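You operate a simulated robot arm through the tools that you are given. There is no shell and no other tool. Be economical: measure what you need, move in short steps, check, and stop when the job is done.

You run a simulated robot arm. Do the job below in one go: nothing can be reset, and whatever is moved stays where it is left.

## Task
Stand the pink foam block beside the box of clips. It goes on the side that lies toward x +0.0, y -1.0 (a direction in the base frame), with about 3 cm between them.
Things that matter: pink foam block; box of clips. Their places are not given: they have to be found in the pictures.

The check looks at the end state, three seconds after you hand in, the way a careful person would. Anything else that was tipped, shoved, dropped, spilled or broken makes it a failure.

## Robot
A 6-joint arm with a two-finger parallel gripper, fixed in place. Base frame: the origin is at the foot of the arm, x ahead of it, y to its left, z up; the work surface is at about z = 0. Lengths are in mm, angles in degrees, forces in N, time in s.
With the tool pointing down near the work surface it reaches from about 140 to 580 mm from the base axis. Its first joint turns from -66.0 to 66.0 degrees. Payload 2.1 kg.
The TCP is the grasp point between the finger pads, 30 mm short of the fingertips. In the tool frame z runs along the fingers and y along their closing line. Largest opening 94 mm; finger width 28, thickness 10; the body of the gripper, 50 by 96 mm, starts 55 mm behind the TCP.
Orientation is that of the tool frame in the base frame, as [roll, pitch, yaw] about the fixed x, y, z axes, in that order (R = Rz(yaw) Ry(pitch) Rx(roll)). With the fingers straight down and closing along the base's y, the tool's x points along the base's -x, its y along +y and its z along -z.

## Interface
- The arm moves only by the tool send_rows. Its argument "moves" is a list of rows, each a list of 7 numbers: the turn, a rotation vector about the tool's x, y, z in degrees, then the shift along the tool's x, y, z in mm, then the gripper command, from -1 (fully open) to 1 (shut), values between in proportion. In form: [[rx, ry, rz, x, y, z, jaw], ...]. A call has 1 to 8 rows; each row shifts and turns the commanded pose from where the row before left it, along the tool's axes as they then stand. Rows are played at 5 a second. More than 50 mm and 8.6 degrees between two rows, or a gripper value outside its range, and nothing of the call is played. A pose out of reach is approached as far as the arm can. The call stops where the force on the tool passes 40 N (or 10 N more than at its start, if that is more) or the arm is blocked; 0.2 s more then pass. Each finger travels about 72 mm/s and halts on what it meets, pressing with about 31 N; the grip force reading is that of the motor and also rises with nothing between the fingers. The clock runs only during rows and for 0.2 s after the last one: add rows that do not move to give the fingers time. The reply holds the time, the measured pose of the TCP, the force on the tool along the base axes, the opening and the grip force, in the units named above and with some noise.
- Cameras (640 x 400 px; columns grow to the right, rows downward): "scene" is fixed at [40.9, -364.7, 487.8]; the picture's right is [0.91, -0.41, 0.00], its down [-0.18, -0.40, -0.90] and it looks along [0.37, 0.82, -0.44] (base axes); focal length 332 px, centre (320, 200). "wrist" rides on the gripper at [-37, 0, -58] in the tool frame; the picture's right is [0.00, -1.00, 0.00], its down [0.97, 0.00, -0.24] and it looks along [0.24, 0.00, 0.97] (tool axes); focal length 218 px, centre (320, 200).
- capture(camera): a new picture of that camera. It takes no simulated time.
- measure_at(camera, pixels): for up to 12 pixels [column, row] of the newest picture of that camera ("zoom" is the newest enlarged one), the place [x, y, z] in the base frame of the surface seen there, good to about 3 mm, but the place of the scene camera against the robot may be out by one fixed shift of up to 18 mm in any direction. It takes no simulated time.
- zoom(camera, box): a new picture of the part [left, top, right, bottom] of that camera's present view, enlarged. It takes no simulated time.
- finish_job(): hands the job in; it is judged then, once.

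Go step by step. Measure first, check grasps and placings, and put right what went wrong. The budget is 60 turns and 22 pictures, counting those below and the enlarged ones. Unless the task says otherwise, let go and move clear before handing in, and close with one line.

The tools are called after ">>>" by a JSON object that holds its "api" and its "payload". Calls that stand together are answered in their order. send_rows: Moves the arm, as the interface text tells. Its arguments: {"type":"object","properties":{"moves":{"type":"array","items":{"type":"array","items":{"type":"number"}}}},"required":["moves"]} The other tools are called the same way: capture (camera) takes a picture; measure_at (camera, pixels) gives the place of the surface under pixels of a picture; zoom (camera, box) takes an enlarged picture of a part of a camera's view; finish_job () hands the job in.

At the start:

```text
time_s: 0.0
tool_pos: [257.4, 164.9, 209.4]
tcp_rot: [-180.0, 0.0, 180.0]
force: [0.4, -0.5, 0.3]
width: 93.9
grip_force: 0.1
```

scene: 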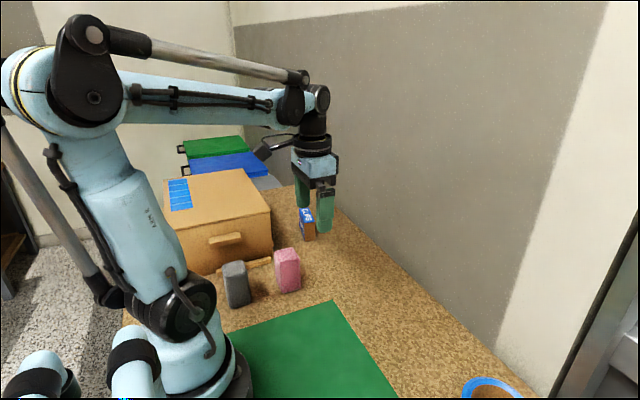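
wrist: 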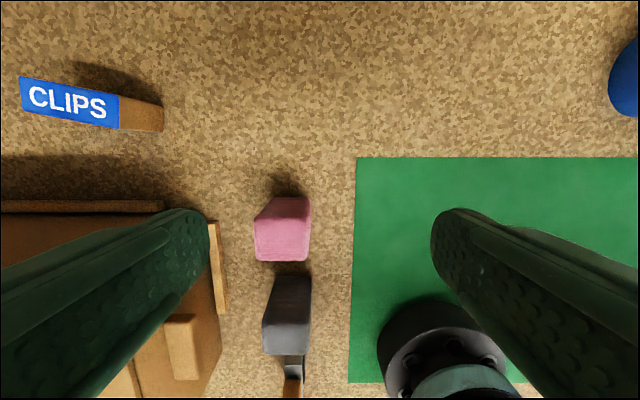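

The wrist picture shows the clips box near (90,103), the pink block near (283,230) and a grey block with a handle just below it (288,310). I'll measure points on these.

>>> {"api": "measure_at", "payload": {"camera": "wrist", "pixels": [[22, 78], [118, 97], [120, 128], [20, 110], [162, 130], [162, 106], [258, 225], [308, 200], [283, 245], [308, 258], [290, 310], [245, 380]]}}

>>> {"api": "zoom", "payload": {"camera": "wrist", "box": [200, 150, 360, 400]}}

>>> {"api": "zoom", "payload": {"camera": "scene", "box": [200, 170, 360, 320]}}

```text
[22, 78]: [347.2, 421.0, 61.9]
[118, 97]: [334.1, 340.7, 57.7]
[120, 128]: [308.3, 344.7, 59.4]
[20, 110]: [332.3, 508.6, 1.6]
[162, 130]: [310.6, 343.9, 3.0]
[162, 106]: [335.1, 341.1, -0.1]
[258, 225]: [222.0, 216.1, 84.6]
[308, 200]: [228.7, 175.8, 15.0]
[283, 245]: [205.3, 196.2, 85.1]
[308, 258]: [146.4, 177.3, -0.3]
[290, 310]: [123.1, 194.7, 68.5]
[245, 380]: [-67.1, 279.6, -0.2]
```

```text
1.60 times, centred on (280, 275) of wrist
```

zoom: 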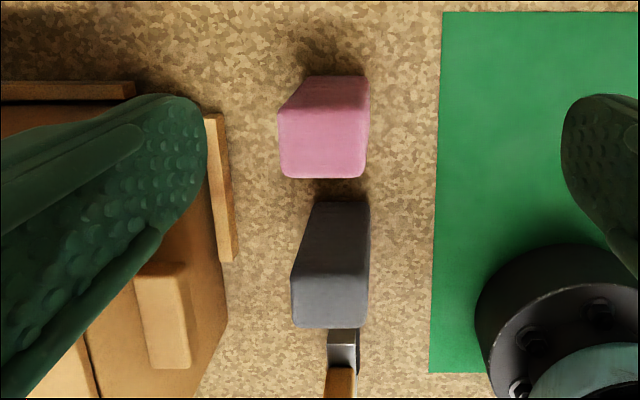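

```text
2.67 times, centred on (280, 245) of scene
```

zoom: 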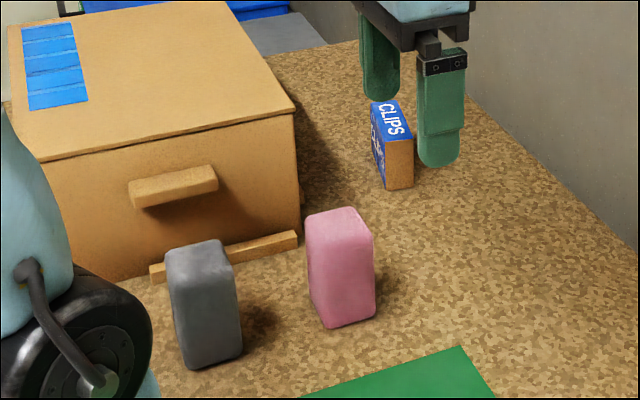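

The pink block's top is at z≈85, roughly x 191–228, y 175–221; the clips box's near end is at y≈342. I'll measure the big box, the strip and the grey block for clearance.

>>> {"api": "measure_at", "payload": {"camera": "wrist", "pixels": [[210, 222], [222, 300], [215, 265], [100, 205], [160, 212], [185, 345], [215, 360], [290, 285], [270, 350], [308, 345], [305, 280], [297, 360]]}}

>>> {"api": "measure_at", "payload": {"camera": "scene", "pixels": [[272, 209], [271, 240], [275, 262], [250, 265], [235, 238], [288, 252], [278, 254], [298, 254], [286, 275], [308, 214], [308, 232], [302, 214]]}}

>>> {"api": "measure_at", "payload": {"camera": "zoom", "pixels": [[315, 225], [350, 212], [366, 240], [335, 250], [330, 300], [370, 290], [295, 110], [390, 142], [410, 138], [395, 110], [375, 106], [215, 250]]}}

```text
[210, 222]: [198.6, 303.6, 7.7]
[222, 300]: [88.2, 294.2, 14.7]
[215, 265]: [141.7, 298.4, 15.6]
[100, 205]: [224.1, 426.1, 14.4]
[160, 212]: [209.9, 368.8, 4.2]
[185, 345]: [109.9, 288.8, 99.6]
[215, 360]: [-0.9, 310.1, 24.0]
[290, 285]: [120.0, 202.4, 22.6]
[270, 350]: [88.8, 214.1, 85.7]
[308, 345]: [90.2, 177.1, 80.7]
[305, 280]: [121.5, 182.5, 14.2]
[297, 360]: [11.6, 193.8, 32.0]
```

```text
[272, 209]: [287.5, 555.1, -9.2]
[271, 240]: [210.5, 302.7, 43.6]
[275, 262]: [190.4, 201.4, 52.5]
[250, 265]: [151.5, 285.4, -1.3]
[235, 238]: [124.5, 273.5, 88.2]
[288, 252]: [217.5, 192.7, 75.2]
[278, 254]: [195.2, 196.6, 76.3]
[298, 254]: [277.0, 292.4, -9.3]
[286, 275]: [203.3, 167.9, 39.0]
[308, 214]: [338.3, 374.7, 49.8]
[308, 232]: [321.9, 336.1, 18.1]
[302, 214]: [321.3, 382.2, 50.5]
```

```text
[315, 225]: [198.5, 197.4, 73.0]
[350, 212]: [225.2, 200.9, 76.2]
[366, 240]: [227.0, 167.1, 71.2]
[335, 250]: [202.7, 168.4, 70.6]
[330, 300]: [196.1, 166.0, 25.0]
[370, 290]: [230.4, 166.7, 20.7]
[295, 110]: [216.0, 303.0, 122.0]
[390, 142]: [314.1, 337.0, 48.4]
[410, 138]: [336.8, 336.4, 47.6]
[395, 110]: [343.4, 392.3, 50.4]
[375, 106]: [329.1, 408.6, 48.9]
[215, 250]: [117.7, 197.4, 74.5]
```

Big box corner is at about (210,305), the grey block ends at x≈122, so a grasp closing along y on the pink block at about (210,198) is clear. I move above it and look.

>>> {"api": "send_rows", "payload": {"moves": [[0, 0, 0, 24, 17, 0, -1], [0, 0, 0, 23, 16, 0, -1], [0, 0, 0, 0, 0, 35, -1], [0, 0, 0, 0, 0, 0, -1]]}}

>>> {"api": "capture", "payload": {"camera": "wrist"}}

```text
time_s: 1.0
tool_pos: [208.1, 196.1, 172.8]
tcp_rot: [-180.0, 0.0, 179.9]
force: [0.0, -0.7, -0.1]
width: 94.2
grip_force: 0.1
```

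```text
17 pictures are left
```

wrist: 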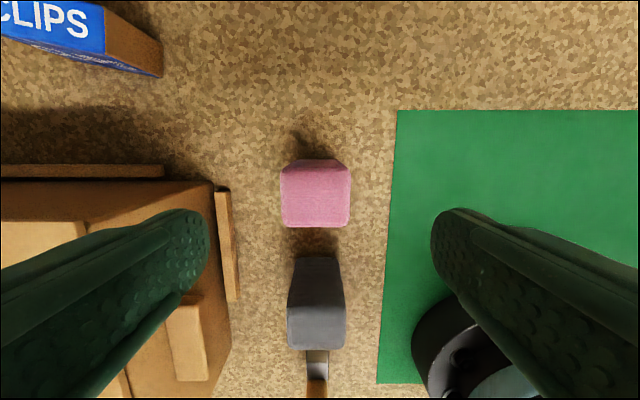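

The block is centred between the fingers (centre (316,195)). Descending to z≈55 and closing.

>>> {"api": "send_rows", "payload": {"moves": [[0, 0, 0, 0, 1, 40, -1], [0, 0, 0, 0, 0, 40, -1], [0, 0, 0, 0, 0, 37, -1], [0, 0, 0, 0, 0, 0, -1], [0, 0, 0, 0, 0, 0, 0.2], [0, 0, 0, 0, 0, 0, 0.2], [0, 0, 0, 0, 0, 0, 0.2], [0, 0, 0, 0, 0, 0, 0.2]]}}

```text
time_s: 2.8
tool_pos: [206.3, 199.5, 54.5]
tcp_rot: [180.0, 0.1, 180.0]
force: [-0.3, 0.2, 0.1]
width: 52.9
grip_force: 30.9
```

The fingers halted at 52.9 mm with 31 N, so the block is between them. I lift gently and look.

>>> {"api": "send_rows", "payload": {"moves": [[0, 0, 0, 0, 0, 0, 0.3], [0, 0, 0, 0, 0, 0, 0.3], [0, 0, 0, 0, 0, -15, 0.3], [0, 0, 0, 0, 0, -25, 0.3], [0, 0, 0, 0, 0, -30, 0.3], [0, 0, 0, 0, 0, 0, 0.3]]}}

>>> {"api": "capture", "payload": {"camera": "wrist"}}

>>> {"api": "capture", "payload": {"camera": "scene"}}

```text
time_s: 4.2
tool_pos: [210.3, 199.6, 125.0]
tcp_rot: [180.0, 0.0, -180.0]
force: [0.4, -0.5, 0.1]
width: 53.0
grip_force: 31.4
```

```text
16 pictures are left
```

wrist: 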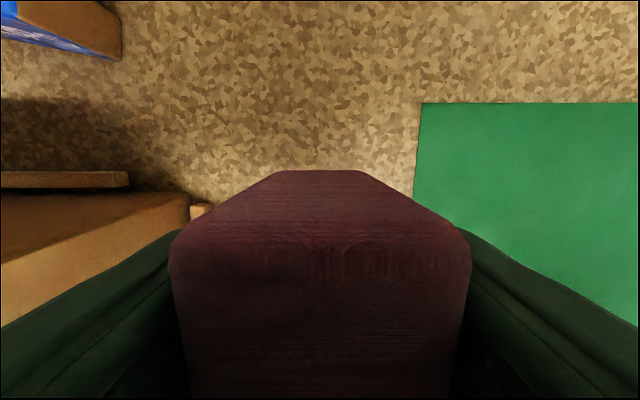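

```text
15 pictures are left
```

scene: 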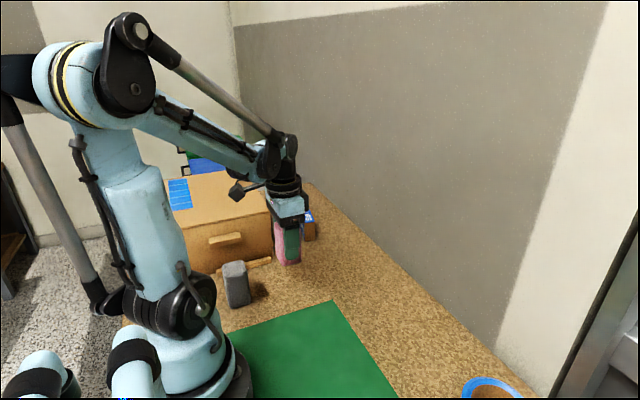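

The block is held 53 mm wide and off the table. I go +x first, clear of the big box, and then look at the clips box again from closer.

>>> {"api": "send_rows", "payload": {"moves": [[0, 0, 0, -40, 0, 0, 0.3], [0, 0, 0, -40, 0, 0, 0.3], [0, 0, 0, -36, 0, 0, 0.3], [0, 0, 0, 0, 30, 0, 0.3], [0, 0, 0, 0, 0, 0, 0.3]]}}

>>> {"api": "capture", "payload": {"camera": "wrist"}}

```text
time_s: 5.4
tool_pos: [326.6, 228.8, 127.8]
tcp_rot: [-180.0, -0.1, -179.9]
force: [0.4, -0.6, -0.2]
width: 52.8
grip_force: 30.8
```

```text
14 pictures are left
```

wrist: 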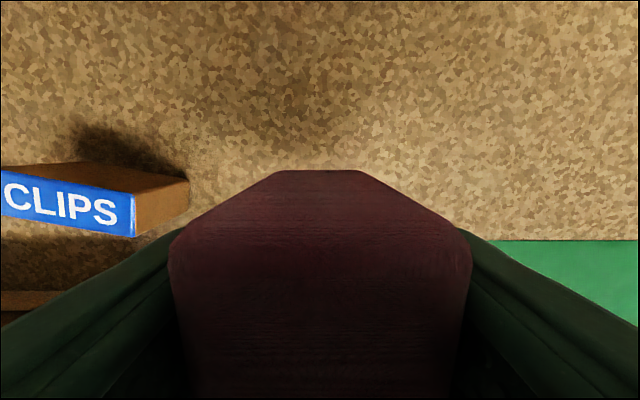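

>>> {"api": "measure_at", "payload": {"camera": "wrist", "pixels": [[132, 196], [133, 233], [131, 215], [187, 182], [188, 203], [150, 205], [170, 195], [5, 170], [5, 205], [80, 205]]}}

```text
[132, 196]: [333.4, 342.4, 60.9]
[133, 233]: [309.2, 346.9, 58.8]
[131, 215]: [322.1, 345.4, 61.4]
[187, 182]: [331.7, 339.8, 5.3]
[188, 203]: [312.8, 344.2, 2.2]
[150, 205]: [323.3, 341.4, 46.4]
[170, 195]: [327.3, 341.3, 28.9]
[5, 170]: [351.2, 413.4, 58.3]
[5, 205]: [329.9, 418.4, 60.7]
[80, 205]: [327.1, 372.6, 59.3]
```

The clips box's near end runs (334,341)–(309,346), top z≈60. I put the block at y≈285.5 (near face y≈312) and x≈327, lowering most of the way.

>>> {"api": "send_rows", "payload": {"moves": [[0, 0, 0, 0, 30, 0, 0.3], [0, 0, 0, 0, 26.5, 0, 0.3], [0, 0, 0, 0, 0, 0, 0.3], [0, 0, 0, 0, 0, 30, 0.3], [0, 0, 0, 0, 0, 25, 0.3], [0, 0, 0, 0, 0, 0, 0.3]]}}

>>> {"api": "capture", "payload": {"camera": "wrist"}}

>>> {"api": "zoom", "payload": {"camera": "scene", "box": [250, 160, 390, 260]}}

```text
time_s: 6.8
tool_pos: [324.5, 285.8, 74.0]
tcp_rot: [180.0, -0.1, 179.9]
force: [0.2, -0.6, 0.0]
width: 52.6
grip_force: 31.2
```

```text
13 pictures are left
```

wrist: 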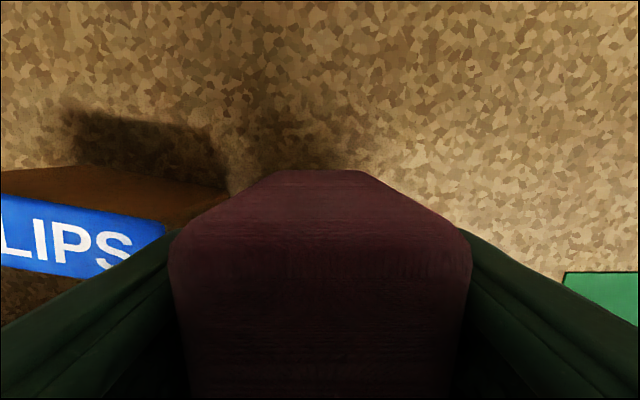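

```text
4.00 times, centred on (320, 210) of scene
```

zoom: 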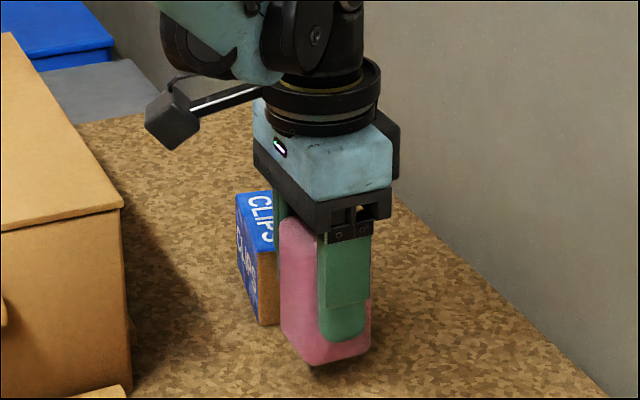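

The block hangs upright, about 15 mm above the table with the box untouched. I lower in small steps, watching the force.

>>> {"api": "send_rows", "payload": {"moves": [[0, 0, 0, 0, 0, 8, 0.3], [0, 0, 0, 0, 0, 4, 0.3], [0, 0, 0, 0, 0, 2, 0.3], [0, 0, 0, 0, 0, 0, 0.3]]}}

```text
time_s: 7.8
tool_pos: [325.7, 284.7, 58.6]
tcp_rot: [179.9, 0.0, 179.9]
force: [0.2, 0.0, 0.6]
width: 52.8
grip_force: 31.0
```

>>> {"api": "send_rows", "payload": {"moves": [[0, 0, 0, 0, 0, 1, 0.3], [0, 0, 0, 0, 0, 0, 0.3]]}}

>>> {"api": "zoom", "payload": {"camera": "scene", "box": [270, 190, 370, 260]}}

```text
time_s: 8.4
tool_pos: [324.0, 286.0, 58.5]
tcp_rot: [179.9, 0.0, 180.0]
force: [0.1, -0.4, -0.4]
width: 52.9
grip_force: 31.0
```

```text
5.71 times, centred on (320, 225) of scene
```

zoom: 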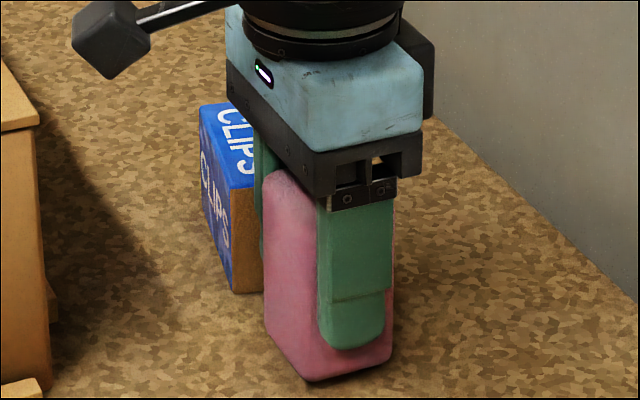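

No clear contact force yet; a further small step down until the table is felt.

>>> {"api": "send_rows", "payload": {"moves": [[0, 0, 0, 0, 0, 1, 0.3], [0, 0, 0, 0, 0, 0, 0.3]]}}

>>> {"api": "send_rows", "payload": {"moves": [[0, 0, 0, 0, 0, 0.7, 0.3], [0, 0, 0, 0, 0, 0, 0.3]]}}

```text
time_s: 9.0
tool_pos: [325.2, 285.1, 56.4]
tcp_rot: [180.0, 0.0, 180.0]
force: [0.9, 0.0, -0.9]
width: 52.7
grip_force: 31.2
```

```text
time_s: 9.6
tool_pos: [325.9, 285.3, 55.6]
tcp_rot: [-180.0, 0.0, 179.9]
force: [-0.7, -1.2, -0.9]
width: 52.8
grip_force: 31.2
```

Still no clear contact; the readings put the grasp height at 54.5, so I go 1 mm more at a time.

>>> {"api": "send_rows", "payload": {"moves": [[0, 0, 0, 0, 0, 0.8, 0.3], [0, 0, 0, 0, 0, 0, 0.3], [0, 0, 0, 0, 0, 0, 0.3]]}}

>>> {"api": "zoom", "payload": {"camera": "scene", "box": [290, 210, 350, 260]}}

```text
time_s: 10.4
tool_pos: [325.1, 285.9, 53.5]
tcp_rot: [180.0, 0.0, 179.9]
force: [-0.8, 1.2, 3.0]
width: 52.9
grip_force: 31.2
```

```text
8.00 times, centred on (320, 235) of scene
```

zoom: 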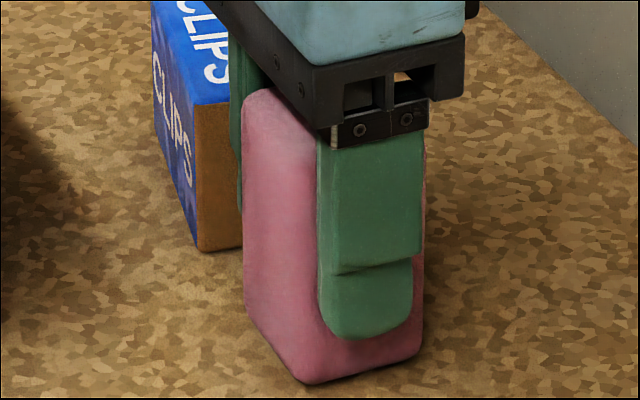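

Force of 3 N up shows contact with the table. I open a little (to about 68 mm, staying clear of the clips box) and rise straight up.

>>> {"api": "send_rows", "payload": {"moves": [[0, 0, 0, 0, 0, 0, -0.15], [0, 0, 0, 0, 0, 0, -0.3], [0, 0, 0, 0, 0, 0, -0.45], [0, 0, 0, 0, 0, 0, -0.45], [0, 0, 0, 0, 0, 0, -0.45]]}}

>>> {"api": "capture", "payload": {"camera": "wrist"}}

```text
time_s: 11.6
tool_pos: [325.6, 285.2, 55.1]
tcp_rot: [180.0, 0.0, -180.0]
force: [0.6, 0.1, 0.2]
width: 68.4
grip_force: 0.1
```

```text
9 pictures are left
```

wrist: 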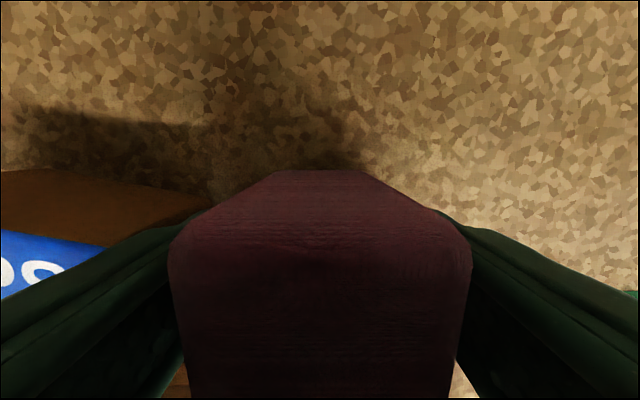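

The block stands by itself with both fingers clear. I rise straight up and back off a bit to see it from above.

>>> {"api": "send_rows", "payload": {"moves": [[0, 0, 0, 0, 0, -20, -0.45], [0, 0, 0, 0, 0, -40, -0.45], [0, 0, 0, 0, 0, -40, -0.45], [0, 0, 0, 0, 0, -40, -0.45], [0, 0, 0, 0, -40, 0, -0.45], [0, 0, 0, 0, 0, 0, -0.45]]}}

>>> {"api": "capture", "payload": {"camera": "wrist"}}

>>> {"api": "capture", "payload": {"camera": "scene"}}

```text
time_s: 13.0
tool_pos: [325.3, 244.9, 194.4]
tcp_rot: [180.0, 0.0, -179.9]
force: [-1.2, -0.7, 0.4]
width: 68.0
grip_force: 0.2
```

```text
8 pictures are left
```

wrist: 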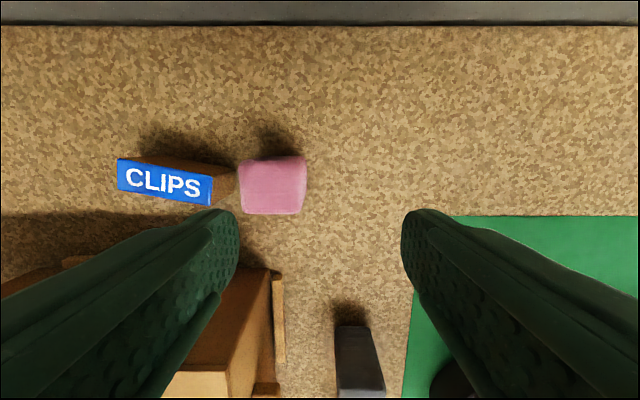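

```text
7 pictures are left
```

scene: 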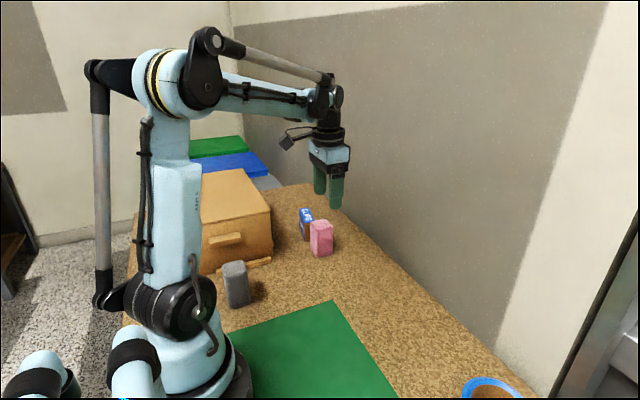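

>>> {"api": "measure_at", "payload": {"camera": "wrist", "pixels": [[242, 190], [300, 190], [272, 170], [272, 208], [212, 182], [210, 203], [234, 182], [120, 165]]}}

>>> {"api": "measure_at", "payload": {"camera": "scene", "pixels": [[313, 225], [330, 224], [314, 240], [322, 245]]}}

```text
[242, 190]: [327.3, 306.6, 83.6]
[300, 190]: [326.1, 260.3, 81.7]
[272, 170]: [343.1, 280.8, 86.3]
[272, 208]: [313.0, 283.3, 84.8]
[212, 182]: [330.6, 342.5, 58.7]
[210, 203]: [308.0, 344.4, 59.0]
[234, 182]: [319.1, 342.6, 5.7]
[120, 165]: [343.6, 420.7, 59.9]
```

```text
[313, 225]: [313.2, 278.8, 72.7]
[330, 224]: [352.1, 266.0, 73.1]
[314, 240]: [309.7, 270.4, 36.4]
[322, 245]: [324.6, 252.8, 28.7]
```

The block stands upright with its near face at y≈311, the clips box's end is still at y≈342, so the gap is about 3 cm, and nothing else has moved. Handing in.

>>> {"api": "finish_job", "payload": {}}

```text
The job is handed in.
```

The pink foam block stands upright on the -y side of the box of clips, about 3 cm away. The gripper has let go and moved clear, and nothing else appears to have moved.
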